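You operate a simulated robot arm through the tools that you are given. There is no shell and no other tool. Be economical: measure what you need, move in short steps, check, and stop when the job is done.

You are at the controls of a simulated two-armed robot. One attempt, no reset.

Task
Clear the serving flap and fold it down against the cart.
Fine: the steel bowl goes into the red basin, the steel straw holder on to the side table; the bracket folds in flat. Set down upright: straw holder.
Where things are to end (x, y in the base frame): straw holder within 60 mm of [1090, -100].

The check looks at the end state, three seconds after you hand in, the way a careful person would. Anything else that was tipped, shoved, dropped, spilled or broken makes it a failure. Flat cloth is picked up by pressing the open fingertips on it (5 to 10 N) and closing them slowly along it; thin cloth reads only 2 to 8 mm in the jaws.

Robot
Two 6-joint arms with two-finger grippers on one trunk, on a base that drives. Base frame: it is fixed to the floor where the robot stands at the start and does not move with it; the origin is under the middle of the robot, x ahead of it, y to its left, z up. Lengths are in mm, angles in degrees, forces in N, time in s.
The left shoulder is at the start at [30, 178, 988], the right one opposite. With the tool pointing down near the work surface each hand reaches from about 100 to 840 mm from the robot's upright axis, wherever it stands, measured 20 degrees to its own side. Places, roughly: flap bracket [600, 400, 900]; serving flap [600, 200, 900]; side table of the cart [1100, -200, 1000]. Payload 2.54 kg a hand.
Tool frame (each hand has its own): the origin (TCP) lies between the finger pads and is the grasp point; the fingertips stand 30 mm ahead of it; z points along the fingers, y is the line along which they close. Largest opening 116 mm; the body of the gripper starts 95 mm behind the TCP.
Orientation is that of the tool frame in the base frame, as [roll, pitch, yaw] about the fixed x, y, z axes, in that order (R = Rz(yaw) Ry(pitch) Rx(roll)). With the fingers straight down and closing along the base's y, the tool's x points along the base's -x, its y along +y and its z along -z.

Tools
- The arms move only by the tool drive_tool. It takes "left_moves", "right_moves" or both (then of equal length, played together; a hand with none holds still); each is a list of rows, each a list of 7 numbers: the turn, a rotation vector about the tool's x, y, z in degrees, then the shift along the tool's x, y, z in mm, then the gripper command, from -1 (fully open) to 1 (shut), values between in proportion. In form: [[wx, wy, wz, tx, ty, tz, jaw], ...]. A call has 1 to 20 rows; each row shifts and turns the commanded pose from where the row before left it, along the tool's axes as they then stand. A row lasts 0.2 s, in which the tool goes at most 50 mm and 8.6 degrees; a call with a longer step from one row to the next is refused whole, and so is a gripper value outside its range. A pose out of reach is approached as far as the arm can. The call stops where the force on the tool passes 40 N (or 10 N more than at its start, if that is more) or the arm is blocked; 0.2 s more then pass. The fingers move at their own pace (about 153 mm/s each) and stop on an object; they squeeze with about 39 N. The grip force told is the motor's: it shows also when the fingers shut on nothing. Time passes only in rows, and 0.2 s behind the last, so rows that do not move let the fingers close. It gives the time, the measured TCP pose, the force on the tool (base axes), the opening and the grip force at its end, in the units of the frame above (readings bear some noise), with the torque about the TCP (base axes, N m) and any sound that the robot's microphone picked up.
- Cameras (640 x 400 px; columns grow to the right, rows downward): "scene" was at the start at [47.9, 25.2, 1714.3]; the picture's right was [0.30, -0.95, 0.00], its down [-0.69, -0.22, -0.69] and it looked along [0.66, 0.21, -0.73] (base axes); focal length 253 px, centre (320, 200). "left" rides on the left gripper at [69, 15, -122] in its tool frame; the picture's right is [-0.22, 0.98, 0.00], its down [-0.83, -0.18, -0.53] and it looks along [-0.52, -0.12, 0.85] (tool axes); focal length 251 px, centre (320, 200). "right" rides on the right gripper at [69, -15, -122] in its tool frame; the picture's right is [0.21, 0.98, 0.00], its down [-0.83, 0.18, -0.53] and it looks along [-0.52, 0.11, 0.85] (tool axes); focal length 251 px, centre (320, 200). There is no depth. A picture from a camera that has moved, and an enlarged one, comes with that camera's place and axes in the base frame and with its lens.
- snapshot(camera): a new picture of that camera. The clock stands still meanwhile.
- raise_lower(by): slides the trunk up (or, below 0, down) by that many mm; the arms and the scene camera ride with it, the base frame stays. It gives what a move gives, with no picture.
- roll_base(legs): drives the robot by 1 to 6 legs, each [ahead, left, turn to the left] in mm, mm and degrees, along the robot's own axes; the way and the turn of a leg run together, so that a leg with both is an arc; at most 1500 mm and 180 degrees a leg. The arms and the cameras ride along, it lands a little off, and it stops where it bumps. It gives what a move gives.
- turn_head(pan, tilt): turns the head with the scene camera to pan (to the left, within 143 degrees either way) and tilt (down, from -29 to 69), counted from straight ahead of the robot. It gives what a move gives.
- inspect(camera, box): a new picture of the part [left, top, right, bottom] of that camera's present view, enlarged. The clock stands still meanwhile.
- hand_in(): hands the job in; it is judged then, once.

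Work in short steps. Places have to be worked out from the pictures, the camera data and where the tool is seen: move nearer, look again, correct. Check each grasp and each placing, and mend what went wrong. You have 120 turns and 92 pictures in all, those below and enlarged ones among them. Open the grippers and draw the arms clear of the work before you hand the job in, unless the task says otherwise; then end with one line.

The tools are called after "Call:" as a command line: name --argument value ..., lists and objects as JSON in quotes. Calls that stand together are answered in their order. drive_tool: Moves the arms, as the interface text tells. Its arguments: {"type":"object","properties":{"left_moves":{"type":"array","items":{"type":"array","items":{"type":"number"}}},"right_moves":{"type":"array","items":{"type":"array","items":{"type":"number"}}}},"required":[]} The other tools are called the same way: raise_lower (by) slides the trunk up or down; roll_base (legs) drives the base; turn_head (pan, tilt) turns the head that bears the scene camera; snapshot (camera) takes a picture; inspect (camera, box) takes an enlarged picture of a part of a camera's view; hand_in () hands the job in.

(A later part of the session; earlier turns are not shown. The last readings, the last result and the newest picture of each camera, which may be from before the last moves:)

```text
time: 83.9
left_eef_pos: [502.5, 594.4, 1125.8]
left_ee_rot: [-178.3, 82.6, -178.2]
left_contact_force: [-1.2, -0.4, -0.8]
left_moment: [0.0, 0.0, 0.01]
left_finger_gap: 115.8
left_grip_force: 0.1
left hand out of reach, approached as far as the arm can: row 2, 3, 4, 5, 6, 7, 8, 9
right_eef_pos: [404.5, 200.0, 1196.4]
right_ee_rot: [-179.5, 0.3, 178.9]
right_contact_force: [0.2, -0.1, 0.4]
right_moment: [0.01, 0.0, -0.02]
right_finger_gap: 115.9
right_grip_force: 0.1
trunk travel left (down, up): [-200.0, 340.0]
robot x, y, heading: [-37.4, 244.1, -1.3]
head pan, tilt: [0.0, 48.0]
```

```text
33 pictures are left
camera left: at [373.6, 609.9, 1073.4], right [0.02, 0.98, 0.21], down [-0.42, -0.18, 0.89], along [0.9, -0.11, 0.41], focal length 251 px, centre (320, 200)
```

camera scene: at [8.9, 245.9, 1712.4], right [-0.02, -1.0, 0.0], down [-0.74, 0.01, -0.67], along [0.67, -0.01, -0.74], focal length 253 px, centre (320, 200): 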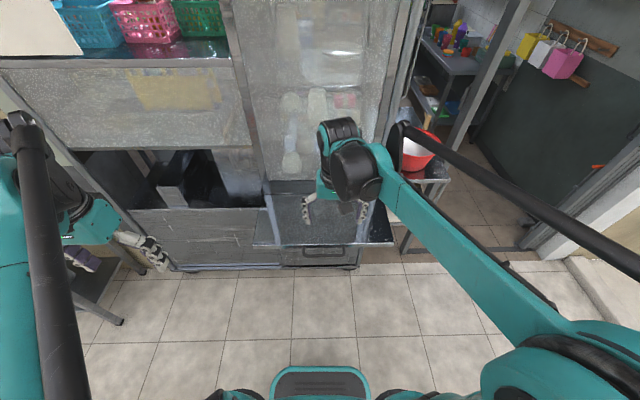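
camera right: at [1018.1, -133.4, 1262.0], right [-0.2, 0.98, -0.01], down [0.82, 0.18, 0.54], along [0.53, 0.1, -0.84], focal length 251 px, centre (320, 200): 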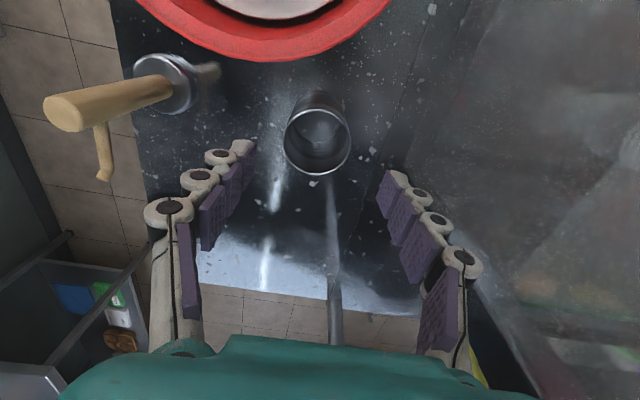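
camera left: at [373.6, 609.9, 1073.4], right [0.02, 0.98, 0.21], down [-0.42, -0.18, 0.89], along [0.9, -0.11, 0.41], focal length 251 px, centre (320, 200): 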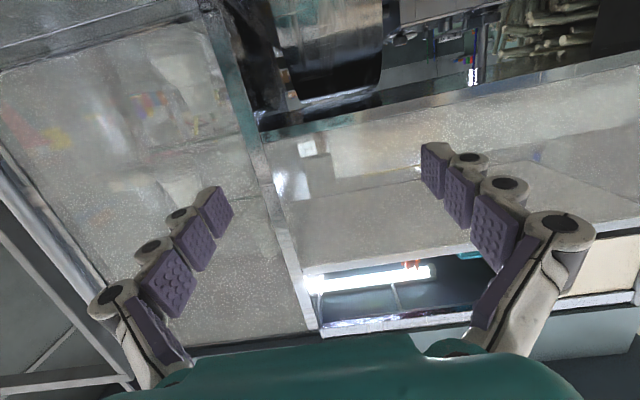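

The arm can't fold lower here, so I back the base 150 mm and lower the trunk 200 mm instead.

Call:
roll_base --legs '[[-150, 0, 1]]'

Call:
raise_lower --by -195

Call:
drive_tool --left_moves '[[0, 0, 0, 20, 0, 20, -1], [0, 0, 0, 20, 0, 20, -1], [0, 0, 0, 30, 0, 20, -1], [0, 0, 0, 30, 0, 20, -1], [0, 0, 0, 30, 0, 20, -1], [0, 0, 0, 0, 0, 0, -1]]'

Call:
snapshot --camera "left"

```text
time: 85.3
left_eef_pos: [344.6, 609.6, 1127.1]
left_ee_rot: [-178.2, 82.7, -176.9]
left_contact_force: [-1.3, 0.3, 0.1]
left_moment: [0.0, 0.02, 0.02]
left_finger_gap: 115.8
left_grip_force: 0.1
right_eef_pos: [255.7, 210.2, 1196.2]
right_ee_rot: [-179.6, 0.3, 180.0]
right_contact_force: [-0.1, 0.5, 0.4]
right_moment: [-0.01, -0.05, -0.01]
right_finger_gap: 115.9
right_grip_force: 0.1
trunk travel left (down, up): [-200.0, 340.0]
robot x, y, heading: [-190.3, 244.2, 0.1]
head pan, tilt: [0.0, 48.0]
```

```text
time: 87.4
left_eef_pos: [346.1, 607.4, 930.9]
left_ee_rot: [-178.2, 82.7, -177.0]
left_contact_force: [1.0, 0.6, -0.1]
left_moment: [-0.02, 0.0, 0.02]
left_finger_gap: 116.2
left_grip_force: 0.0
right_eef_pos: [255.8, 211.2, 1002.3]
right_ee_rot: [-179.4, 0.2, 179.9]
right_contact_force: [0.5, -0.4, -0.2]
right_moment: [0.01, -0.01, -0.03]
right_finger_gap: 115.8
right_grip_force: 0.1
trunk travel left (down, up): [-5.0, 535.0]
robot x, y, heading: [-191.5, 248.3, 0.0]
head pan, tilt: [0.0, 48.0]
```

```text
time: 88.8
left_eef_pos: [465.5, 630.1, 848.4]
left_ee_rot: [-178.2, 82.7, -177.0]
left_contact_force: [0.6, -0.2, -0.5]
left_moment: [-0.03, -0.02, 0.03]
left_finger_gap: 116.0
left_grip_force: 0.1
left hand out of reach, approached as far as the arm can: row 1, 2, 3, 4, 5
right_eef_pos: [256.4, 210.9, 1002.3]
right_ee_rot: [-179.4, 0.1, 180.0]
right_contact_force: [0.4, -0.1, 0.2]
right_moment: [0.0, -0.01, -0.02]
right_finger_gap: 116.1
right_grip_force: 0.0
trunk travel left (down, up): [-5.0, 535.0]
robot x, y, heading: [-193.3, 247.6, 0.0]
head pan, tilt: [0.0, 48.0]
```

```text
32 pictures are left
camera left: at [336.3, 642.1, 795.4], right [0.01, 0.98, 0.21], down [-0.42, -0.19, 0.89], along [0.91, -0.09, 0.41], focal length 251 px, centre (320, 200)
```

left: 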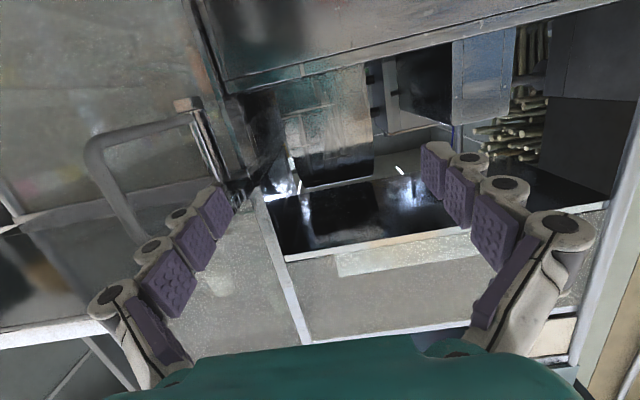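

The picture shows a U-shaped grey piece under the flap — probably the bracket. I shift the hand right to see it from the front.

Call:
drive_tool --left_moves '[[0, 0, 0, 0, -40, -10, -1], [0, 0, 0, 0, -40, -10, -1], [0, 0, 0, 0, -40, 0, -1], [0, 0, 0, 0, -40, 0, -1], [0, 0, 0, 0, 0, 0, -1]]'

Call:
snapshot --camera "left"

Call:
turn_head --pan -5 --tilt 40

Call:
inspect --camera "scene" --box '[200, 130, 440, 280]'

```text
time: 90.0
left_eef_pos: [476.7, 478.4, 882.1]
left_ee_rot: [-178.1, 82.6, -176.9]
left_contact_force: [0.4, 0.3, 0.1]
left_moment: [-0.06, 0.0, 0.01]
left_finger_gap: 115.9
left_grip_force: 0.0
left hand out of reach, approached as far as the arm can: row 1, 2, 3, 4
right_eef_pos: [255.3, 211.4, 1002.6]
right_ee_rot: [-179.4, 0.3, -180.0]
right_contact_force: [0.2, 0.8, -0.3]
right_moment: [0.02, 0.0, -0.01]
right_finger_gap: 116.0
right_grip_force: 0.1
trunk travel left (down, up): [-5.0, 535.0]
robot x, y, heading: [-194.1, 247.6, 0.1]
head pan, tilt: [0.0, 48.0]
```

```text
31 pictures are left
camera left: at [347.5, 490.1, 828.3], right [0.01, 0.98, 0.21], down [-0.42, -0.19, 0.89], along [0.91, -0.09, 0.41], focal length 251 px, centre (320, 200)
```

left: 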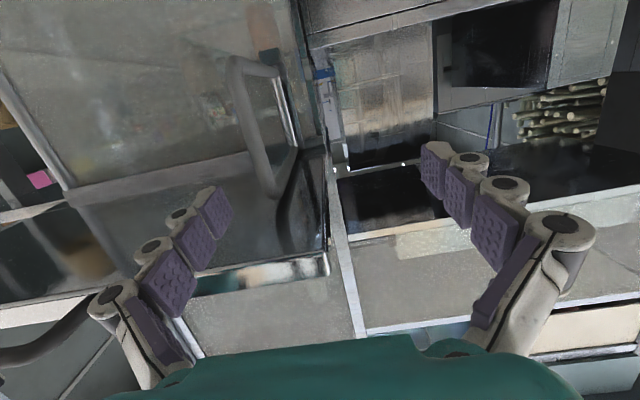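

```text
time: 90.7
left_eef_pos: [477.5, 478.5, 881.6]
left_ee_rot: [-178.3, 82.6, -177.0]
left_contact_force: [0.3, -0.5, 0.0]
left_moment: [0.04, 0.04, -0.03]
left_finger_gap: 116.1
left_grip_force: 0.1
right_eef_pos: [255.5, 210.8, 1001.0]
right_ee_rot: [-179.5, 0.2, 179.9]
right_contact_force: [0.2, 0.1, 0.1]
right_moment: [0.0, 0.01, 0.01]
right_finger_gap: 116.1
right_grip_force: 0.0
trunk travel left (down, up): [-5.0, 535.0]
robot x, y, heading: [-193.8, 247.8, -0.2]
head pan, tilt: [-5.0, 40.0]
```

```text
2.67 times, centred on (320, 205) of scene
camera zoom: at [-135.6, 240.0, 1528.8], right [-0.09, -1.0, 0.0], down [-0.64, 0.06, -0.77], along [0.76, -0.07, -0.64], focal length 675 px, centre (320, 187)
```

zoom: 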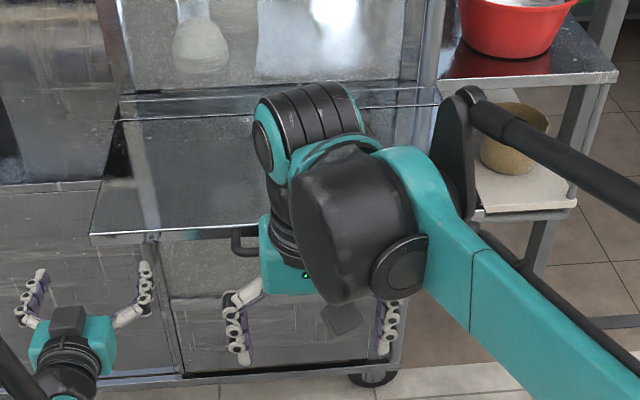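

Now it is clear: the bracket is a U-frame hinged on a vertical plate at ≈(765, 425), reaching toward me to ≈(650, 400), z 790–925. I raise the trunk 95, close the left fingers, turn the right hand 90° for the handle, then move the base in.

Call:
raise_lower --by 95

Call:
drive_tool --left_moves '[[0, 0, 0, 0, 0, 0, 1], [0, 0, 0, 0, 0, 0, 1], [0, 0, 0, 0, 0, 0, 1], [0, 0, 0, 0, 0, 0, 1], [0, 0, 0, 0, 0, 0, 1], [0, 0, 0, 0, 0, 0, 1], [0, 0, 0, 0, 0, 0, 1], [0, 0, 0, 0, 0, 0, 1], [0, 0, 0, 0, 0, 0, 1], [0, 0, 0, 0, 0, 0, 1], [0, 0, 0, 0, 0, 0, 1], [0, 0, 0, 0, 0, 0, 1]]' --right_moves '[[0, 0, 8.2, 0, 0, 0, -1], [0, 0, 8.2, 0, 0, 0, -1], [0, 0, 8.2, 0, 0, 0, -1], [0, 0, 8.2, 0, 0, 0, -1], [0, 0, 8.2, 0, 0, 0, -1], [0, 0, 8.2, 0, 0, 0, -1], [0, 0, 8.2, 0, 0, 0, -1], [0, 0, 8.2, 0, 0, 0, -1], [0, 0, 8.2, 0, 0, 0, -1], [0, 0, 8.2, 0, 0, 0, -1], [0, 0, 8, 0, 0, 0, -1], [0, 0, 0, 0, 0, 0, -1]]'

Call:
roll_base --legs '[[0, 60, 0], [160, 0, 0]]'

Call:
snapshot --camera "right"

Call:
snapshot --camera "left"

```text
time: 91.4
left_eef_pos: [477.2, 476.4, 915.7]
left_ee_rot: [174.7, 81.5, 175.3]
left_contact_force: [-2.4, 3.1, -20.2]
left_moment: [1.09, 0.08, -0.22]
left_finger_gap: 113.9
left_grip_force: 0.0
right_eef_pos: [257.9, 212.0, 1041.6]
right_ee_rot: [-179.5, 0.3, -179.9]
right_contact_force: [-0.3, 0.2, -0.8]
right_moment: [0.03, -0.02, -0.01]
right_finger_gap: 115.7
right_grip_force: 0.1
trunk travel left (down, up): [-46.0, 494.0]
robot x, y, heading: [-196.4, 246.8, 0.2]
head pan, tilt: [-5.0, 40.0]
stopped: the force on the tool passed its limit at 83 N (the readings are from after the stop); the commanded pose is now the measured one
```

```text
time: 94.0
left_eef_pos: [476.9, 477.9, 916.5]
left_ee_rot: [176.1, 81.6, 176.7]
left_contact_force: [0.8, 5.4, -20.4]
left_moment: [0.12, 0.08, 0.03]
left_finger_gap: 0.1
left_grip_force: 28.7
right_eef_pos: [258.4, 211.2, 1041.5]
right_ee_rot: [179.9, 0.6, 89.9]
right_contact_force: [-0.2, 0.6, 0.7]
right_moment: [0.03, 0.04, 0.01]
right_finger_gap: 116.0
right_grip_force: 0.1
trunk travel left (down, up): [-46.0, 494.0]
robot x, y, heading: [-192.0, 249.9, 0.0]
head pan, tilt: [-5.0, 40.0]
```

```text
time: 96.0
left_eef_pos: [639.6, 535.0, 916.7]
left_ee_rot: [175.6, 81.7, 176.3]
left_contact_force: [0.2, 0.1, -0.7]
left_moment: [-0.02, -0.03, 0.02]
left_finger_gap: 0.0
left_grip_force: 28.3
right_eef_pos: [418.5, 269.5, 1041.2]
right_ee_rot: [179.8, 0.5, 90.0]
right_contact_force: [1.0, -0.5, 0.4]
right_moment: [0.03, 0.04, 0.01]
right_finger_gap: 115.9
right_grip_force: 0.2
trunk travel left (down, up): [-46.0, 494.0]
robot x, y, heading: [-28.5, 301.8, -0.3]
head pan, tilt: [-5.0, 40.0]
```

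```text
29 pictures are left
camera right: at [401.7, 339.3, 1163.8], right [0.98, 0.21, 0.0], down [0.18, -0.82, 0.54], along [0.12, -0.53, -0.84], focal length 251 px, centre (320, 200)
```

right: 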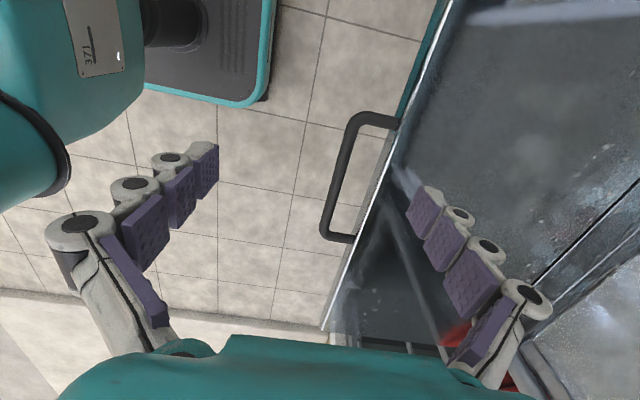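

```text
28 pictures are left
camera left: at [508.6, 549.0, 865.9], right [0.02, 0.97, 0.22], down [-0.41, -0.2, 0.89], along [0.91, -0.11, 0.39], focal length 251 px, centre (320, 200)
```

left: 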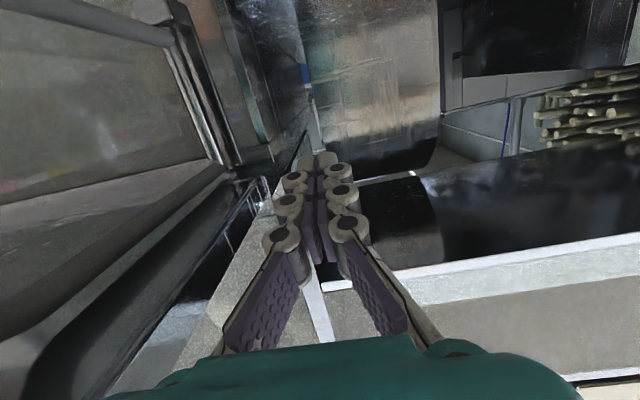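

Handle bar resolved at x≈450, y 156–288, z≈935. I bring the right hand over its middle with a narrowed opening, to z≈990, and check.

Call:
drive_tool --right_moves '[[0, 0, 0, -24, 16, 0, 0.35], [0, 0, 0, -23.5, 15.5, 0, 0.35], [0, 0, 0, 0, 0, 25, 0.35], [0, 0, 0, 0, 0, 20, 0.35], [0, 0, 0, 0, 0, 0, 0.35]]'

Call:
snapshot --camera "right"

```text
time: 97.2
left_eef_pos: [638.1, 533.8, 917.0]
left_ee_rot: [175.6, 81.8, 176.2]
left_contact_force: [0.0, -0.4, -0.1]
left_moment: [0.0, -0.01, -0.01]
left_finger_gap: 0.0
left_grip_force: 28.4
right_eef_pos: [449.4, 220.8, 996.8]
right_ee_rot: [179.8, 0.5, 89.9]
right_contact_force: [0.0, 1.1, -0.3]
right_moment: [0.0, 0.02, 0.01]
right_finger_gap: 37.6
right_grip_force: 0.2
trunk travel left (down, up): [-46.0, 494.0]
robot x, y, heading: [-27.8, 305.5, -0.2]
head pan, tilt: [-5.0, 40.0]
```

```text
27 pictures are left
camera right: at [432.6, 291.2, 1119.4], right [0.98, 0.21, 0.0], down [0.18, -0.82, 0.54], along [0.12, -0.53, -0.84], focal length 251 px, centre (320, 200)
```

right: 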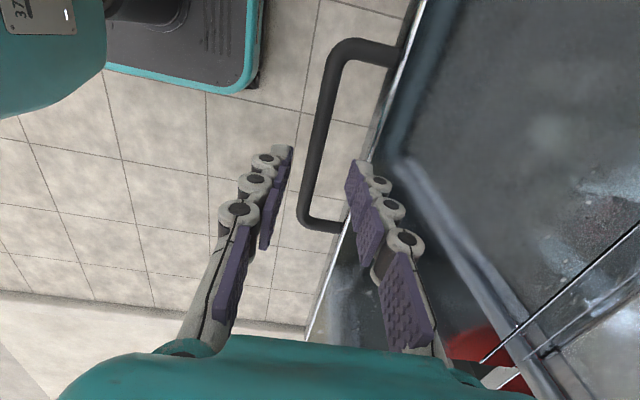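

The bar lies centred between the fingers. I shift 3 mm back, descend to the bar and close.

Call:
drive_tool --right_moves '[[0, 0, 0, 0, -3, 20, 0.35], [0, 0, 0, 0, 0, 22, 0.35], [0, 0, 0, 0, 0, 20, 0.35], [0, 0, 0, 0, 0, 0, 0.35], [0, 0, 0, 0, 0, 0, 0.7], [0, 0, 0, 0, 0, 0, 1], [0, 0, 0, 0, 0, 0, 1]]'

Call:
snapshot --camera "right"

```text
time: 98.8
left_eef_pos: [640.0, 534.8, 914.7]
left_ee_rot: [175.6, 81.7, 176.2]
left_contact_force: [0.4, -0.4, -0.1]
left_moment: [-0.03, 0.0, 0.02]
left_finger_gap: 0.0
left_grip_force: 28.5
right_eef_pos: [446.4, 221.0, 935.0]
right_ee_rot: [179.7, 0.5, 89.9]
right_contact_force: [14.3, -0.7, 2.5]
right_moment: [0.21, -0.05, -0.32]
right_finger_gap: 10.4
right_grip_force: 36.1
trunk travel left (down, up): [-46.0, 494.0]
robot x, y, heading: [-29.5, 308.0, -0.2]
head pan, tilt: [-5.0, 40.0]
```

```text
26 pictures are left
camera right: at [430.3, 290.4, 1056.8], right [0.98, 0.21, 0.0], down [0.18, -0.82, 0.54], along [0.12, -0.53, -0.84], focal length 251 px, centre (320, 200)
```

right: 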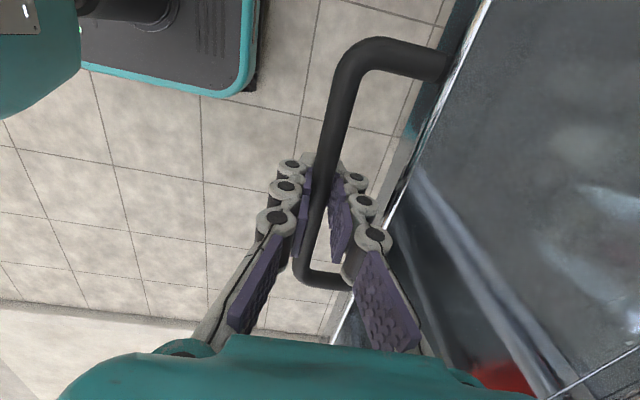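

Handle gripped. I lift 6 mm to take the flap's weight and feel the load.

Call:
drive_tool --right_moves '[[0, 0, 0, 0, 0, -3, 1], [0, 0, 0, 0, 0, -3, 1], [0, 0, 0, 0, 0, 0, 1]]'

```text
time: 99.6
left_eef_pos: [640.3, 534.1, 915.3]
left_ee_rot: [175.5, 81.6, 176.1]
left_contact_force: [-0.5, 0.4, -0.6]
left_moment: [-0.02, 0.0, 0.01]
left_finger_gap: 0.0
left_grip_force: 28.6
right_eef_pos: [447.3, 221.1, 938.7]
right_ee_rot: [179.8, 0.6, 90.0]
right_contact_force: [5.4, -0.8, -28.0]
right_moment: [0.08, -0.09, -0.14]
right_finger_gap: 9.5
right_grip_force: 37.0
trunk travel left (down, up): [-46.0, 494.0]
robot x, y, heading: [-29.4, 304.0, -0.1]
head pan, tilt: [-5.0, 40.0]
stopped in row 3 (right hand): the force on the tool passed its limit at 42 N (the readings are from after the stop); the commanded pose is now the measured one
```

The flap is firmly at its stop (won't rise), and the right hand now carries it. I lower the left hand to z≈855 and approach the bracket's left side.

Call:
drive_tool --left_moves '[[0, 0, 0, 30, 0, 0, 1], [0, 0, 0, 30, 0, 5, 1], [0, 0, 0, 0, -25, 10, 1], [0, 0, 0, 0, -25, 8, 1], [0, 0, 0, 0, -20, 0, 1], [0, 0, 0, 0, 0, 0, 1]]'

Call:
snapshot --camera "left"

```text
time: 99.9
left_eef_pos: [642.0, 533.8, 913.0]
left_ee_rot: [175.5, 81.6, 176.2]
left_contact_force: [0.1, 0.2, 0.2]
left_moment: [0.01, 0.03, 0.01]
left_finger_gap: 0.0
left_grip_force: 28.3
left hand out of reach, approached as far as the arm can: row 1
right_eef_pos: [446.7, 221.3, 939.5]
right_ee_rot: [179.7, 0.5, 89.9]
right_contact_force: [4.0, -0.2, -23.6]
right_moment: [-0.16, -0.04, -0.24]
right_finger_gap: 9.2
right_grip_force: 37.1
trunk travel left (down, up): [-46.0, 494.0]
robot x, y, heading: [-29.8, 301.8, -0.1]
head pan, tilt: [-5.0, 40.0]
stopped in row 1 (right hand): the force on the tool passed its limit at 42 N (the readings are from after the stop); the commanded pose is now the measured one
```

```text
25 pictures are left
camera left: at [511.9, 549.2, 863.2], right [0.02, 0.97, 0.22], down [-0.41, -0.2, 0.89], along [0.91, -0.11, 0.39], focal length 251 px, centre (320, 200)
```

left: 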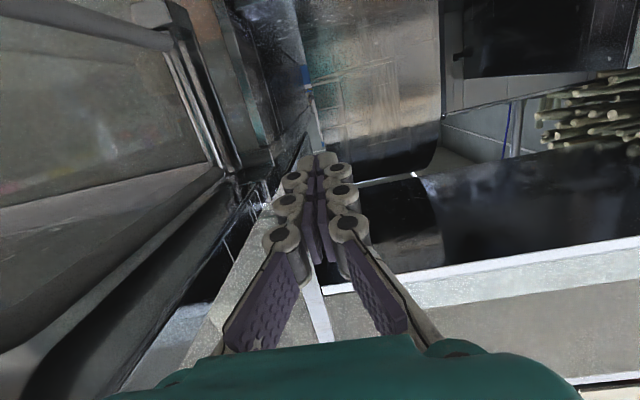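

The left wrist can't go low this close in. I release the handle, back the base 150 mm for a straighter arm, and retry the left approach.

Call:
drive_tool --right_moves '[[0, 0, 0, 0, 0, 2, 1], [0, 0, 0, 0, 0, 0, 0.6], [0, 0, 0, 0, 0, 0, 0.35], [0, 0, 0, 0, 0, -30, 0.35], [0, 0, 0, 0, 0, -40, 0.35]]'

Call:
roll_base --legs '[[-150, 0, 0]]'

Call:
drive_tool --left_moves '[[0, 0, 0, 0, 5, 40, 1], [0, 0, 0, 0, 5, 40, 1], [0, 0, 0, 0, 0, 40, 1], [0, 0, 0, 25, 0, 30, 1], [0, 0, 0, 30, 0, 0, 1], [0, 0, 0, 0, 0, 0, 1]]'

```text
time: 101.1
left_eef_pos: [642.3, 534.1, 913.2]
left_ee_rot: [175.6, 81.7, 176.2]
left_contact_force: [0.1, 0.4, -0.3]
left_moment: [0.03, -0.02, 0.03]
left_finger_gap: 0.0
left_grip_force: 28.9
right_eef_pos: [446.2, 220.7, 1010.1]
right_ee_rot: [179.7, 0.5, 89.9]
right_contact_force: [0.4, 0.3, 0.2]
right_moment: [0.02, -0.03, 0.02]
right_finger_gap: 37.7
right_grip_force: 0.0
trunk travel left (down, up): [-46.0, 494.0]
robot x, y, heading: [-30.8, 302.8, 0.1]
head pan, tilt: [-5.0, 40.0]
```

```text
time: 102.5
left_eef_pos: [488.1, 536.1, 915.2]
left_ee_rot: [175.6, 81.7, 176.4]
left_contact_force: [-0.4, -0.4, -0.1]
left_moment: [-0.01, 0.06, 0.0]
left_finger_gap: 0.0
left_grip_force: 28.4
right_eef_pos: [293.5, 221.0, 1009.3]
right_ee_rot: [179.6, 0.5, 90.2]
right_contact_force: [-0.8, 0.1, 0.6]
right_moment: [0.02, -0.07, 0.0]
right_finger_gap: 37.7
right_grip_force: 0.0
trunk travel left (down, up): [-46.0, 494.0]
robot x, y, heading: [-182.0, 306.1, -0.1]
head pan, tilt: [-5.0, 40.0]
```

```text
time: 103.9
left_eef_pos: [630.0, 551.1, 836.3]
left_ee_rot: [175.6, 81.7, 176.5]
left_contact_force: [-0.5, 0.7, 0.7]
left_moment: [-0.01, 0.04, -0.04]
left_finger_gap: 0.0
left_grip_force: 28.7
right_eef_pos: [294.2, 221.5, 1009.0]
right_ee_rot: [179.8, 0.5, 90.1]
right_contact_force: [0.8, -0.9, 0.6]
right_moment: [0.02, -0.02, 0.02]
right_finger_gap: 37.8
right_grip_force: 0.1
trunk travel left (down, up): [-46.0, 494.0]
robot x, y, heading: [-181.4, 304.7, -0.1]
head pan, tilt: [-5.0, 40.0]
```

That works: left hand at z≈836 now. I regrip the handle with the right hand.

Call:
drive_tool --right_moves '[[0, 0, 0, 0, 38, 0, 0.35], [0, 0, 0, 0, 38, 0, 0.35], [0, 0, 0, 0, 38, 0, 0.35], [0, 0, 0, 0, 38, 0, 0.35], [0, 0, 0, 0, 0, 0, 0.35]]'

Call:
drive_tool --right_moves '[[0, 0, 0, 0, 0, 25, 0.35], [0, 0, 0, 0, 0, 25, 0.35], [0, 0, 0, 0, 0, 22, 0.35], [0, 0, 0, 0, 0, 0, 0.35], [0, 0, 0, 0, 0, 0, 0.7], [0, 0, 0, 0, 0, 0, 1], [0, 0, 0, 0, 0, 0, 1]]'

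Call:
snapshot --camera "left"

```text
time: 105.1
left_eef_pos: [630.6, 550.3, 837.3]
left_ee_rot: [175.6, 81.8, 176.4]
left_contact_force: [-0.4, -0.3, 0.0]
left_moment: [0.0, 0.03, -0.02]
left_finger_gap: 0.0
left_grip_force: 27.7
right_eef_pos: [447.4, 222.3, 1010.2]
right_ee_rot: [179.7, 0.5, 90.1]
right_contact_force: [-0.6, 0.2, 0.1]
right_moment: [0.0, 0.01, 0.02]
right_finger_gap: 37.5
right_grip_force: 0.0
trunk travel left (down, up): [-46.0, 494.0]
robot x, y, heading: [-182.7, 301.7, 0.1]
head pan, tilt: [-5.0, 40.0]
```

```text
time: 106.7
left_eef_pos: [630.8, 550.5, 837.4]
left_ee_rot: [175.6, 81.7, 176.4]
left_contact_force: [-0.4, 0.4, -0.5]
left_moment: [-0.03, -0.02, -0.01]
left_finger_gap: 0.2
left_grip_force: 28.9
right_eef_pos: [447.6, 221.2, 935.8]
right_ee_rot: [179.7, 0.5, 90.1]
right_contact_force: [-3.9, 0.0, -8.4]
right_moment: [-0.08, -0.02, -0.51]
right_finger_gap: 10.2
right_grip_force: 36.4
trunk travel left (down, up): [-46.0, 494.0]
robot x, y, heading: [-179.6, 305.7, 0.4]
head pan, tilt: [-5.0, 40.0]
```

```text
24 pictures are left
camera left: at [499.8, 564.8, 786.8], right [0.02, 0.97, 0.22], down [-0.41, -0.2, 0.89], along [0.91, -0.11, 0.39], focal length 251 px, centre (320, 200)
```

left: 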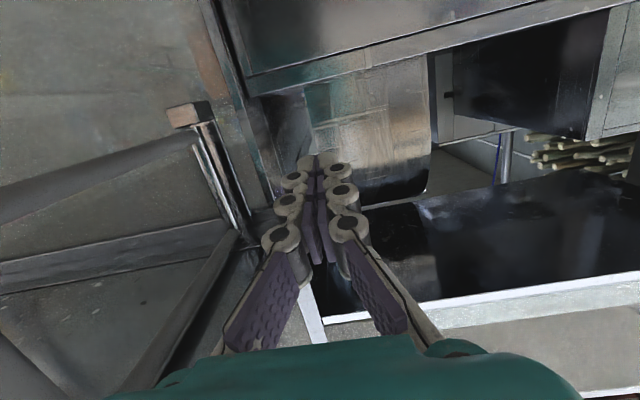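

The plate (hinge) is at (765, 425), z 780–912. I take a bit more flap load with the right hand and slide the left fingers right toward the bracket.

Call:
drive_tool --left_moves '[[0, 0, 0, 0, -25, 3, 1], [0, 0, 0, 0, -25, 3, 1], [0, 0, 0, 0, -25, 3, 1], [0, 0, 0, 0, -20, 0, 1], [0, 0, 0, 0, -15, 0, 1], [0, 0, 0, 0, 0, 0, 1]]' --right_moves '[[0, 0, 0, 0, 0, -1, 1], [0, 0, 0, 0, 0, 0, 1], [0, 0, 0, 0, 0, 0, 1], [0, 0, 0, 0, 0, 0, 1], [0, 0, 0, 0, 0, 0, 1], [0, 0, 0, 0, 0, 0, 1]]'

Call:
snapshot --camera "left"

```text
time: 108.1
left_eef_pos: [641.1, 439.9, 836.0]
left_ee_rot: [175.4, 81.7, 176.3]
left_contact_force: [0.5, 0.6, -0.6]
left_moment: [0.02, 0.02, -0.03]
left_finger_gap: 0.1
left_grip_force: 28.7
right_eef_pos: [447.5, 220.8, 939.0]
right_ee_rot: [179.6, 0.5, 90.1]
right_contact_force: [-2.3, -3.1, -0.7]
right_moment: [0.06, 0.04, -0.25]
right_finger_gap: 9.1
right_grip_force: 36.6
trunk travel left (down, up): [-46.0, 494.0]
robot x, y, heading: [-181.7, 305.5, 0.1]
head pan, tilt: [-5.0, 40.0]
```

```text
23 pictures are left
camera left: at [509.5, 453.7, 785.8], right [0.02, 0.97, 0.22], down [-0.41, -0.2, 0.89], along [0.91, -0.11, 0.39], focal length 251 px, centre (320, 200)
```

left: 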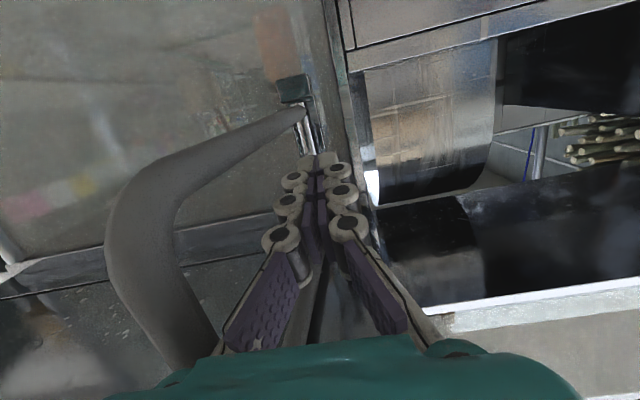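

Now clear: a U-tube from the hinge (765, 425) to its front bar at ≈(600, 352), already angled right. I yaw the left hand 20° right and move to just left of the front bar.

Call:
drive_tool --left_moves '[[6.7, 0, 0, 0, 0, 0, 1], [6.7, 0, 0, 0, 0, 0, 1], [6.6, 0, 0, 0, 0, 0, 1], [0, 0, 0, 0, -15, -3, 1], [0, 0, 0, 0, -15, -3, 1], [0, 0, 0, 0, -14, -3, 1], [0, 0, 0, 0, -14, -3, 1], [0, 0, 0, 0, 0, 0, 1]]'

Call:
snapshot --camera "left"

```text
time: 109.9
left_eef_pos: [616.3, 386.1, 832.7]
left_ee_rot: [-170.9, 80.0, 176.3]
left_contact_force: [0.0, -0.4, 0.1]
left_moment: [0.01, 0.01, -0.02]
left_finger_gap: 0.1
left_grip_force: 28.4
left hand out of reach, approached as far as the arm can: row 1, 2
right_eef_pos: [447.6, 221.5, 938.5]
right_ee_rot: [179.7, 0.5, 90.0]
right_contact_force: [2.4, -3.7, 2.3]
right_moment: [0.01, -0.01, -0.48]
right_finger_gap: 9.1
right_grip_force: 36.4
trunk travel left (down, up): [-46.0, 494.0]
robot x, y, heading: [-182.2, 303.1, 0.2]
head pan, tilt: [-5.0, 40.0]
```

```text
22 pictures are left
camera left: at [489.8, 428.0, 784.9], right [0.25, 0.95, 0.18], down [-0.41, -0.07, 0.91], along [0.88, -0.3, 0.37], focal length 251 px, centre (320, 200)
```

left: 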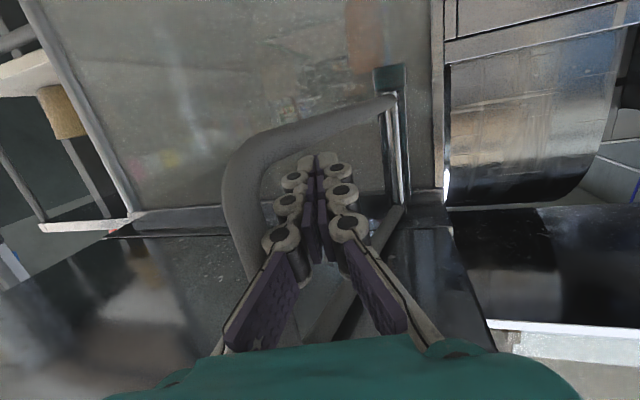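

The front bar is just right of the fingers. I push it in small steps, following its arc.

Call:
drive_tool --left_moves '[[0, 0, 0, 0, -9, 4, 1], [0, 0, 0, 0, -9, 5, 1], [0, 0, 0, 0, -9, 6, 1], [0, 0, 0, 0, 0, 0, 1]]'

Call:
drive_tool --left_moves '[[0, 0, 0, 0, -9, 6, 1], [0, 0, 0, 0, -9, 6, 1], [0, 0, 0, 0, -9, 7, 1], [0, 0, 0, 0, 0, 0, 1]]'

Call:
snapshot --camera "left"

```text
time: 110.9
left_eef_pos: [625.3, 355.0, 830.8]
left_ee_rot: [-171.0, 80.1, 176.4]
left_contact_force: [-0.5, 0.5, 0.0]
left_moment: [-0.01, 0.0, -0.03]
left_finger_gap: 0.3
left_grip_force: 28.5
right_eef_pos: [447.6, 221.0, 937.9]
right_ee_rot: [179.8, 0.5, 90.1]
right_contact_force: [2.9, -3.2, 3.0]
right_moment: [0.09, -0.01, -0.4]
right_finger_gap: 8.8
right_grip_force: 36.3
trunk travel left (down, up): [-46.0, 494.0]
robot x, y, heading: [-181.3, 304.4, 0.2]
head pan, tilt: [-5.0, 40.0]
```

```text
time: 111.9
left_eef_pos: [636.3, 325.3, 827.8]
left_ee_rot: [-171.0, 79.9, 176.3]
left_contact_force: [0.9, -0.3, -0.1]
left_moment: [0.02, 0.0, -0.02]
left_finger_gap: 0.0
left_grip_force: 28.4
right_eef_pos: [447.1, 221.2, 938.7]
right_ee_rot: [179.7, 0.5, 90.1]
right_contact_force: [2.2, -4.4, 2.7]
right_moment: [0.11, 0.01, -0.47]
right_finger_gap: 8.9
right_grip_force: 36.9
trunk travel left (down, up): [-46.0, 494.0]
robot x, y, heading: [-183.3, 302.0, 0.0]
head pan, tilt: [-5.0, 40.0]
```

```text
21 pictures are left
camera left: at [510.7, 368.1, 780.6], right [0.25, 0.95, 0.18], down [-0.41, -0.07, 0.91], along [0.88, -0.3, 0.37], focal length 251 px, centre (320, 200)
```

left: 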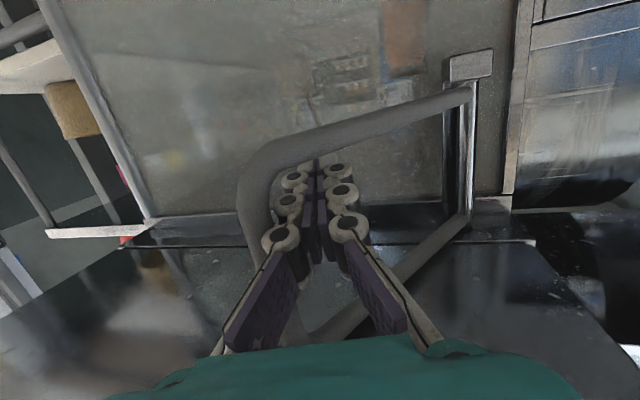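

The bracket swings freely with the fingers (now ≈43°). I continue along the arc, keeping height.

Call:
drive_tool --left_moves '[[0, 0, 0, -3, -8, 10, 1], [0, 0, 0, -3, -7, 12, 1], [0, 0, 0, -3, -6, 12, 1], [0, 0, 0, -3, -4, 13, 1], [0, 0, 0, -3, -2, 13, 1], [0, 0, 0, 0, 0, 0, 1]]'

Call:
snapshot --camera "left"

```text
time: 113.3
left_eef_pos: [691.9, 284.7, 833.6]
left_ee_rot: [-171.0, 80.0, 176.3]
left_contact_force: [-0.3, -0.1, 0.0]
left_moment: [0.06, 0.0, 0.01]
left_finger_gap: 0.0
left_grip_force: 28.5
right_eef_pos: [448.6, 222.5, 938.9]
right_ee_rot: [179.7, 0.5, 90.1]
right_contact_force: [2.6, -3.7, 2.7]
right_moment: [0.09, -0.01, -0.45]
right_finger_gap: 9.0
right_grip_force: 36.5
trunk travel left (down, up): [-46.0, 494.0]
robot x, y, heading: [-185.2, 302.0, 0.3]
head pan, tilt: [-5.0, 40.0]
```

```text
20 pictures are left
camera left: at [565.3, 327.9, 786.2], right [0.25, 0.95, 0.18], down [-0.41, -0.07, 0.91], along [0.88, -0.3, 0.37], focal length 251 px, centre (320, 200)
```

left: 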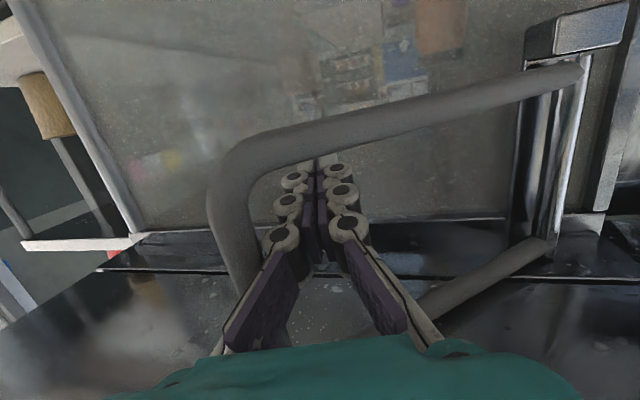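

The bracket is now at ≈63°. I push it on to ≈75°, then withdraw the fingers out of the U.

Call:
drive_tool --left_moves '[[0, 0, 0, -2, -3, 12, 1], [0, 0, 0, -2, -2, 12, 1], [0, 0, 0, -2, -2, 11, 1], [0, 0, 0, 0, 0, 0, 1], [0, 0, 0, 3, 3, -30, 1], [0, 0, 0, 3, 3, -30, 1], [0, 0, 0, 0, 0, 0, 1]]'

Call:
drive_tool --left_moves '[[0, 0, 0, 10, 15, 0, 1], [0, 0, 0, 10, 15, -5, 1], [0, 0, 0, 10, 15, -5, 1], [0, 0, 0, 0, 0, 0, 1]]'

Call:
snapshot --camera "left"

```text
time: 114.9
left_eef_pos: [667.1, 291.2, 838.2]
left_ee_rot: [-171.1, 79.9, 176.3]
left_contact_force: [-0.4, 0.6, 0.5]
left_moment: [0.0, 0.03, 0.0]
left_finger_gap: 0.0
left_grip_force: 28.1
right_eef_pos: [447.9, 221.2, 938.3]
right_ee_rot: [179.7, 0.5, 90.1]
right_contact_force: [2.7, -3.3, 4.2]
right_moment: [0.15, -0.04, -0.44]
right_finger_gap: 8.8
right_grip_force: 36.3
trunk travel left (down, up): [-46.0, 494.0]
robot x, y, heading: [-180.1, 304.0, 0.2]
head pan, tilt: [-5.0, 40.0]
```

```text
time: 115.6
left_eef_pos: [665.6, 318.8, 822.0]
left_ee_rot: [-169.9, 80.8, 177.2]
left_contact_force: [0.8, 0.1, 9.9]
left_moment: [0.04, -0.29, 0.0]
left_finger_gap: 0.0
left_grip_force: 28.6
right_eef_pos: [447.4, 222.1, 938.5]
right_ee_rot: [179.4, 0.4, 90.0]
right_contact_force: [-4.4, -2.1, 2.5]
right_moment: [0.24, 0.04, -0.35]
right_finger_gap: 8.5
right_grip_force: 36.8
trunk travel left (down, up): [-46.0, 494.0]
robot x, y, heading: [-183.2, 305.9, -0.2]
head pan, tilt: [-5.0, 40.0]
stopped in row 3 (left hand): the force on the tool passed its limit at 53 N (the readings are from after the stop); the commanded pose is now the measured one
```

```text
19 pictures are left
camera left: at [539.1, 361.2, 772.7], right [0.25, 0.95, 0.18], down [-0.42, -0.07, 0.9], along [0.87, -0.3, 0.39], focal length 251 px, centre (320, 200)
```

left: 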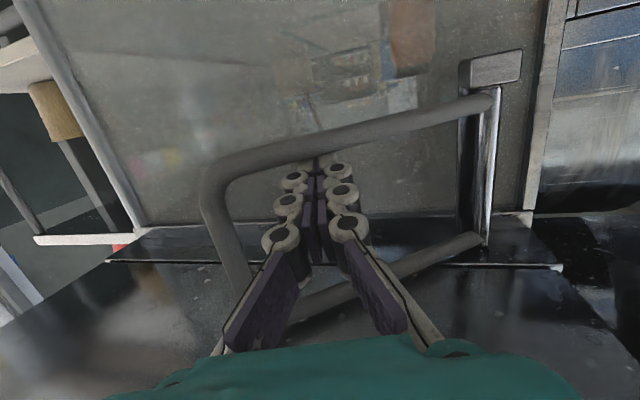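

The tips came down on the lower bar (bracket ≈55°). I lift, draw back 50 mm, then lower in front of the bar.

Call:
drive_tool --left_moves '[[0, 0, 0, -12, 0, -10, 1], [0, 0, 0, 0, 0, -25, 1], [0, 0, 0, 0, 0, -25, 1], [0, 0, 0, 12, 0, -10, 1], [0, 0, 0, 12, 5, 0, 1], [0, 0, 0, 12, 5, 0, 1], [0, 0, 0, 0, 0, 0, 1]]'

Call:
snapshot --camera "left"

```text
time: 117.2
left_eef_pos: [594.8, 343.3, 806.8]
left_ee_rot: [-170.2, 80.7, 176.9]
left_contact_force: [0.1, 0.0, 0.1]
left_moment: [-0.03, 0.01, -0.01]
left_finger_gap: 0.0
left_grip_force: 28.3
right_eef_pos: [448.1, 222.0, 938.9]
right_ee_rot: [179.2, 0.4, 90.0]
right_contact_force: [-15.3, -6.6, 2.7]
right_moment: [-0.19, 0.01, -0.48]
right_finger_gap: 9.0
right_grip_force: 36.7
trunk travel left (down, up): [-46.0, 494.0]
robot x, y, heading: [-184.8, 305.8, 0.2]
head pan, tilt: [-5.0, 40.0]
```

```text
18 pictures are left
camera left: at [469.8, 386.1, 759.1], right [0.25, 0.95, 0.19], down [-0.42, -0.07, 0.9], along [0.87, -0.3, 0.38], focal length 251 px, centre (320, 200)
```

left: 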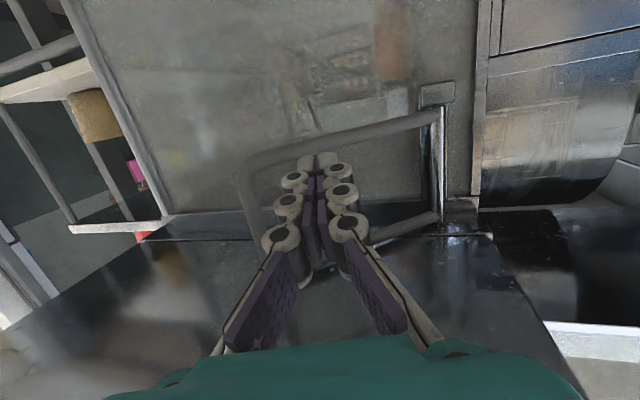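

The tips are now in front of the lower bar at its height. I push forward to swing the bracket flat.

Call:
drive_tool --left_moves '[[0, 0, 0, -2, 2, 15, 1], [0, 0, 0, -2, 2, 15, 1], [0, 0, 0, -2, 2, 15, 1], [0, 0, 0, -2, 2, 13, 1], [0, 0, 0, -2, 2, 13, 1], [0, 0, 0, -2, 2, 12, 1], [0, 0, 0, 0, 0, 0, 1]]'

Call:
drive_tool --left_moves '[[0, 0, 0, -1.5, 1, 10, 1], [0, 0, 0, -1.5, 1, 10, 1], [0, 0, 0, -1.5, 1, 8, 1], [0, 0, 0, 0, 0, 0, 1]]'

Call:
snapshot --camera "left"

```text
time: 118.8
left_eef_pos: [677.0, 337.2, 805.2]
left_ee_rot: [-170.3, 80.6, 176.8]
left_contact_force: [-0.1, 0.7, 0.1]
left_moment: [-0.02, 0.03, 0.0]
left_finger_gap: 0.0
left_grip_force: 29.0
right_eef_pos: [447.7, 221.7, 939.0]
right_ee_rot: [179.3, 0.3, 90.0]
right_contact_force: [-16.0, -8.5, 3.7]
right_moment: [-0.1, 0.01, -0.39]
right_finger_gap: 8.8
right_grip_force: 37.2
trunk travel left (down, up): [-46.0, 494.0]
robot x, y, heading: [-183.4, 303.7, -0.0]
head pan, tilt: [-5.0, 40.0]
```

```text
time: 119.8
left_eef_pos: [707.1, 333.6, 805.2]
left_ee_rot: [-170.3, 80.8, 176.8]
left_contact_force: [-0.8, -0.2, -0.3]
left_moment: [0.0, 0.0, -0.01]
left_finger_gap: 0.0
left_grip_force: 28.7
right_eef_pos: [447.9, 222.1, 938.8]
right_ee_rot: [179.2, 0.4, 90.1]
right_contact_force: [-16.8, -8.7, 3.3]
right_moment: [0.19, 0.01, -0.49]
right_finger_gap: 9.2
right_grip_force: 36.5
trunk travel left (down, up): [-46.0, 494.0]
robot x, y, heading: [-183.7, 304.4, -0.1]
head pan, tilt: [-5.0, 40.0]
```

```text
17 pictures are left
camera left: at [582.4, 376.7, 757.4], right [0.25, 0.95, 0.19], down [-0.42, -0.07, 0.9], along [0.87, -0.3, 0.38], focal length 251 px, centre (320, 200)
```

left: 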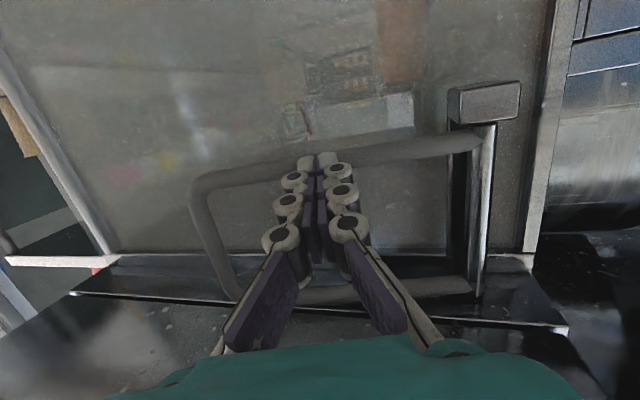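

Nearly flat (≈77°). I push further until it stops.

Call:
drive_tool --left_moves '[[0, 0, 0, -1.5, 1, 8, 1], [0, 0, 0, -1.5, 1, 8, 1], [0, 0, 0, 0, 0, 0, 1]]'

Call:
drive_tool --left_moves '[[0, 0, 0, -1, 1, 5, 1], [0, 0, 0, -1, 1, 5, 1], [0, 0, 0, 0, 0, 0, 1]]'

Call:
drive_tool --left_moves '[[0, 0, 0, -1, 1, 5, 1], [0, 0, 0, -1, 1, 5, 1], [0, 0, 0, 0, 0, 0, 1]]'

```text
time: 120.6
left_eef_pos: [722.8, 331.3, 806.9]
left_ee_rot: [-170.3, 80.6, 176.9]
left_contact_force: [-6.7, 0.1, 0.5]
left_moment: [0.0, 0.02, 0.01]
left_finger_gap: 0.0
left_grip_force: 29.0
right_eef_pos: [447.6, 221.3, 938.7]
right_ee_rot: [179.2, 0.4, 90.1]
right_contact_force: [-12.5, -8.8, 3.5]
right_moment: [0.19, 0.03, -0.45]
right_finger_gap: 9.0
right_grip_force: 36.6
trunk travel left (down, up): [-46.0, 494.0]
robot x, y, heading: [-180.0, 302.6, 0.2]
head pan, tilt: [-5.0, 40.0]
```

```text
time: 121.0
left_eef_pos: [724.1, 333.2, 806.9]
left_ee_rot: [-169.6, 80.6, 177.4]
left_contact_force: [-20.0, 0.7, 7.8]
left_moment: [0.01, -0.07, 0.05]
left_finger_gap: 0.2
left_grip_force: 28.1
right_eef_pos: [447.9, 221.1, 938.5]
right_ee_rot: [179.1, 0.3, 90.0]
right_contact_force: [-1.3, -2.0, 1.5]
right_moment: [0.33, 0.03, -0.17]
right_finger_gap: 9.0
right_grip_force: 36.5
trunk travel left (down, up): [-46.0, 494.0]
robot x, y, heading: [-183.5, 308.4, -0.0]
head pan, tilt: [-5.0, 40.0]
stopped in row 1 (left hand): the force on the tool passed its limit at 51 N (the readings are from after the stop); the commanded pose is now the measured one
```

```text
time: 121.3
left_eef_pos: [724.8, 332.0, 806.8]
left_ee_rot: [-169.6, 80.6, 177.5]
left_contact_force: [-19.9, 0.6, 8.3]
left_moment: [0.03, -0.15, 0.06]
left_finger_gap: 0.2
left_grip_force: 28.3
right_eef_pos: [448.5, 221.6, 937.7]
right_ee_rot: [178.9, 0.4, 90.0]
right_contact_force: [-0.8, -0.7, 3.2]
right_moment: [0.19, 0.02, -0.08]
right_finger_gap: 9.0
right_grip_force: 36.7
trunk travel left (down, up): [-46.0, 494.0]
robot x, y, heading: [-184.9, 304.1, 0.1]
head pan, tilt: [-5.0, 40.0]
stopped in row 1 (left hand): the force on the tool passed its limit at 50 N (the readings are from after the stop); the commanded pose is now the measured one
```

The bracket is stopped flat against the cart. I withdraw the left hand back, then left out from under the flap, and look.

Call:
drive_tool --left_moves '[[0, 0, 0, 0, 0, -25, 1], [0, 0, 0, 0, 0, -35, 1], [0, 0, 0, 0, 0, -15, 1], [0, 0, 0, 0, 30, -12, 1], [0, 0, 0, 0, 30, -12, 1], [0, 0, 0, 0, 30, -12, 1], [0, 0, 0, 0, 30, -12, 1], [0, 0, 0, 0, 30, -12, 1], [0, 0, 0, 0, 30, -12, 1], [0, 0, 0, 0, 30, -12, 1], [0, 0, 0, 0, 0, 0, 1]]'

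Call:
snapshot --camera "left"

```text
time: 123.7
left_eef_pos: [617.9, 573.3, 826.4]
left_ee_rot: [-169.9, 80.6, 177.1]
left_contact_force: [-0.2, -0.4, -1.6]
left_moment: [0.03, 0.0, 0.02]
left_finger_gap: 0.0
left_grip_force: 29.1
right_eef_pos: [446.7, 221.5, 939.2]
right_ee_rot: [179.1, 0.5, 90.0]
right_contact_force: [-24.4, -0.9, 3.9]
right_moment: [0.01, 0.03, -0.58]
right_finger_gap: 9.1
right_grip_force: 36.6
trunk travel left (down, up): [-46.0, 494.0]
robot x, y, heading: [-180.7, 308.0, 0.2]
head pan, tilt: [-5.0, 40.0]
```

```text
16 pictures are left
camera left: at [492.6, 615.8, 777.8], right [0.25, 0.95, 0.18], down [-0.42, -0.06, 0.91], along [0.87, -0.31, 0.38], focal length 251 px, centre (320, 200)
```

left: 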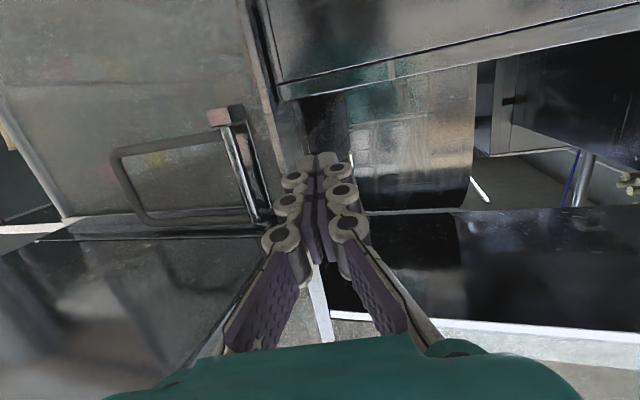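

The bracket lies flat on the cart front. Now I begin lowering the flap along its arc (radius ≈317 mm), rotating the hand with it: first 15°.

Call:
drive_tool --right_moves '[[-2.5, 0, 0, 0, 0.3, 13.8, 1], [-2.5, 0, 0, 0, 0.3, 13.8, 1], [-2.5, 0, 0, 0, 0.3, 13.8, 1], [-2.5, 0, 0, 0, 0.3, 13.8, 1], [-2.5, 0, 0, 0, 0.3, 13.8, 1], [-2.5, 0, 0, 0, 0.3, 13.8, 1], [0, 0, 0, 0, 0, 0, 1]]'

```text
time: 124.9
left_eef_pos: [618.6, 572.9, 823.8]
left_ee_rot: [-169.8, 80.4, 177.2]
left_contact_force: [0.0, 0.9, -0.4]
left_moment: [0.0, -0.02, 0.0]
left_finger_gap: 0.2
left_grip_force: 28.2
right_eef_pos: [456.0, 220.7, 867.4]
right_ee_rot: [167.3, 0.5, 90.0]
right_contact_force: [-12.7, -1.0, -8.7]
right_moment: [0.27, 0.16, -0.42]
right_finger_gap: 8.7
right_grip_force: 36.7
trunk travel left (down, up): [-46.0, 494.0]
robot x, y, heading: [-185.4, 300.8, -0.2]
head pan, tilt: [-5.0, 40.0]
stopped in row 6 (right hand): the force on the tool passed its limit at 42 N (the readings are from after the stop); the commanded pose is now the measured one
```

It tracks the arc well (13° down). A slight radial preload tripped the limit; I continue with a little less inward motion.

Call:
drive_tool --right_moves '[[-2.5, 0, 0, 0, -0.7, 13.8, 1], [-2.5, 0, 0, 0, 0.2, 13.8, 1], [-2.5, 0, 0, 0, 0.2, 13.8, 1], [-2.5, 0, 0, 0, 0.2, 13.8, 1], [0, 0, 0, 0, 0, 0, 1]]'

Call:
drive_tool --right_moves '[[-2.5, 0, 0, 0, 0.2, 13.8, 1], [-2.5, 0, 0, 0, 0.2, 13.8, 1], [-2.5, 0, 0, 0, 0.2, 13.8, 1], [-2.5, 0, 0, 0, 0.2, 13.8, 1], [0, 0, 0, 0, 0, 0, 1]]'

```text
time: 126.1
left_eef_pos: [619.3, 573.3, 823.5]
left_ee_rot: [-169.7, 80.4, 177.3]
left_contact_force: [-0.2, 0.3, -0.5]
left_moment: [0.0, -0.01, -0.01]
left_finger_gap: 0.0
left_grip_force: 28.5
right_eef_pos: [474.2, 221.5, 814.3]
right_ee_rot: [157.0, 0.4, 90.1]
right_contact_force: [11.4, 3.7, 1.5]
right_moment: [0.72, -0.02, -0.51]
right_finger_gap: 8.7
right_grip_force: 36.3
trunk travel left (down, up): [-46.0, 494.0]
robot x, y, heading: [-184.3, 305.1, -0.1]
head pan, tilt: [-5.0, 40.0]
```

```text
time: 126.9
left_eef_pos: [620.0, 573.5, 823.2]
left_ee_rot: [-169.7, 80.5, 177.3]
left_contact_force: [0.2, 1.2, 0.6]
left_moment: [-0.01, 0.02, 0.03]
left_finger_gap: 0.3
left_grip_force: 28.6
right_eef_pos: [492.0, 220.4, 781.1]
right_ee_rot: [149.5, 0.3, 90.0]
right_contact_force: [7.3, 1.4, -1.2]
right_moment: [0.09, 0.18, -0.61]
right_finger_gap: 8.8
right_grip_force: 36.0
trunk travel left (down, up): [-46.0, 494.0]
robot x, y, heading: [-184.5, 303.9, 0.1]
head pan, tilt: [-5.0, 40.0]
stopped in row 4 (right hand): the force on the tool passed its limit at 43 N (the readings are from after the stop); the commanded pose is now the measured one
```

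About 30° down and on the circle. I continue, with slightly more inward motion.

Call:
drive_tool --right_moves '[[-2.5, 0, 0, 0, 0.8, 13.8, 1], [-2.5, 0, 0, 0, 0.3, 13.8, 1], [-2.5, 0, 0, 0, 0.3, 13.8, 1], [-2.5, 0, 0, 0, 0.3, 13.8, 1], [0, 0, 0, 0, 0, 0, 1]]'

Call:
drive_tool --right_moves '[[-2.5, 0, 0, 0, 0.3, 13.8, 1], [-2.5, 0, 0, 0, 0.3, 13.8, 1], [-2.5, 0, 0, 0, 0.3, 13.8, 1], [-2.5, 0, 0, 0, 0.3, 13.8, 1], [0, 0, 0, 0, 0, 0, 1]]'

```text
time: 127.9
left_eef_pos: [621.1, 573.7, 823.8]
left_ee_rot: [-169.7, 80.4, 177.4]
left_contact_force: [-0.1, -0.1, -0.5]
left_moment: [0.0, 0.01, -0.02]
left_finger_gap: 0.1
left_grip_force: 28.8
right_eef_pos: [522.7, 222.8, 741.6]
right_ee_rot: [140.3, 0.4, 90.1]
right_contact_force: [6.9, 1.7, 0.6]
right_moment: [0.29, 0.14, -0.53]
right_finger_gap: 8.9
right_grip_force: 36.0
trunk travel left (down, up): [-46.0, 494.0]
robot x, y, heading: [-186.9, 302.5, 0.2]
head pan, tilt: [-5.0, 40.0]
stopped in row 4 (right hand): the force on the tool passed its limit at 46 N (the readings are from after the stop); the commanded pose is now the measured one
```

```text
time: 128.7
left_eef_pos: [620.0, 573.7, 822.9]
left_ee_rot: [-169.7, 80.4, 177.5]
left_contact_force: [0.7, 0.4, 0.5]
left_moment: [-0.02, 0.01, 0.02]
left_finger_gap: 0.0
left_grip_force: 28.9
right_eef_pos: [550.2, 220.9, 717.3]
right_ee_rot: [133.1, 0.3, 90.1]
right_contact_force: [8.3, 0.7, 4.1]
right_moment: [0.43, 0.16, -0.27]
right_finger_gap: 9.0
right_grip_force: 36.8
trunk travel left (down, up): [-46.0, 494.0]
robot x, y, heading: [-180.4, 301.5, -0.1]
head pan, tilt: [-5.0, 40.0]
stopped in row 3 (right hand): the force on the tool passed its limit at 44 N (the readings are from after the stop); the commanded pose is now the measured one
```

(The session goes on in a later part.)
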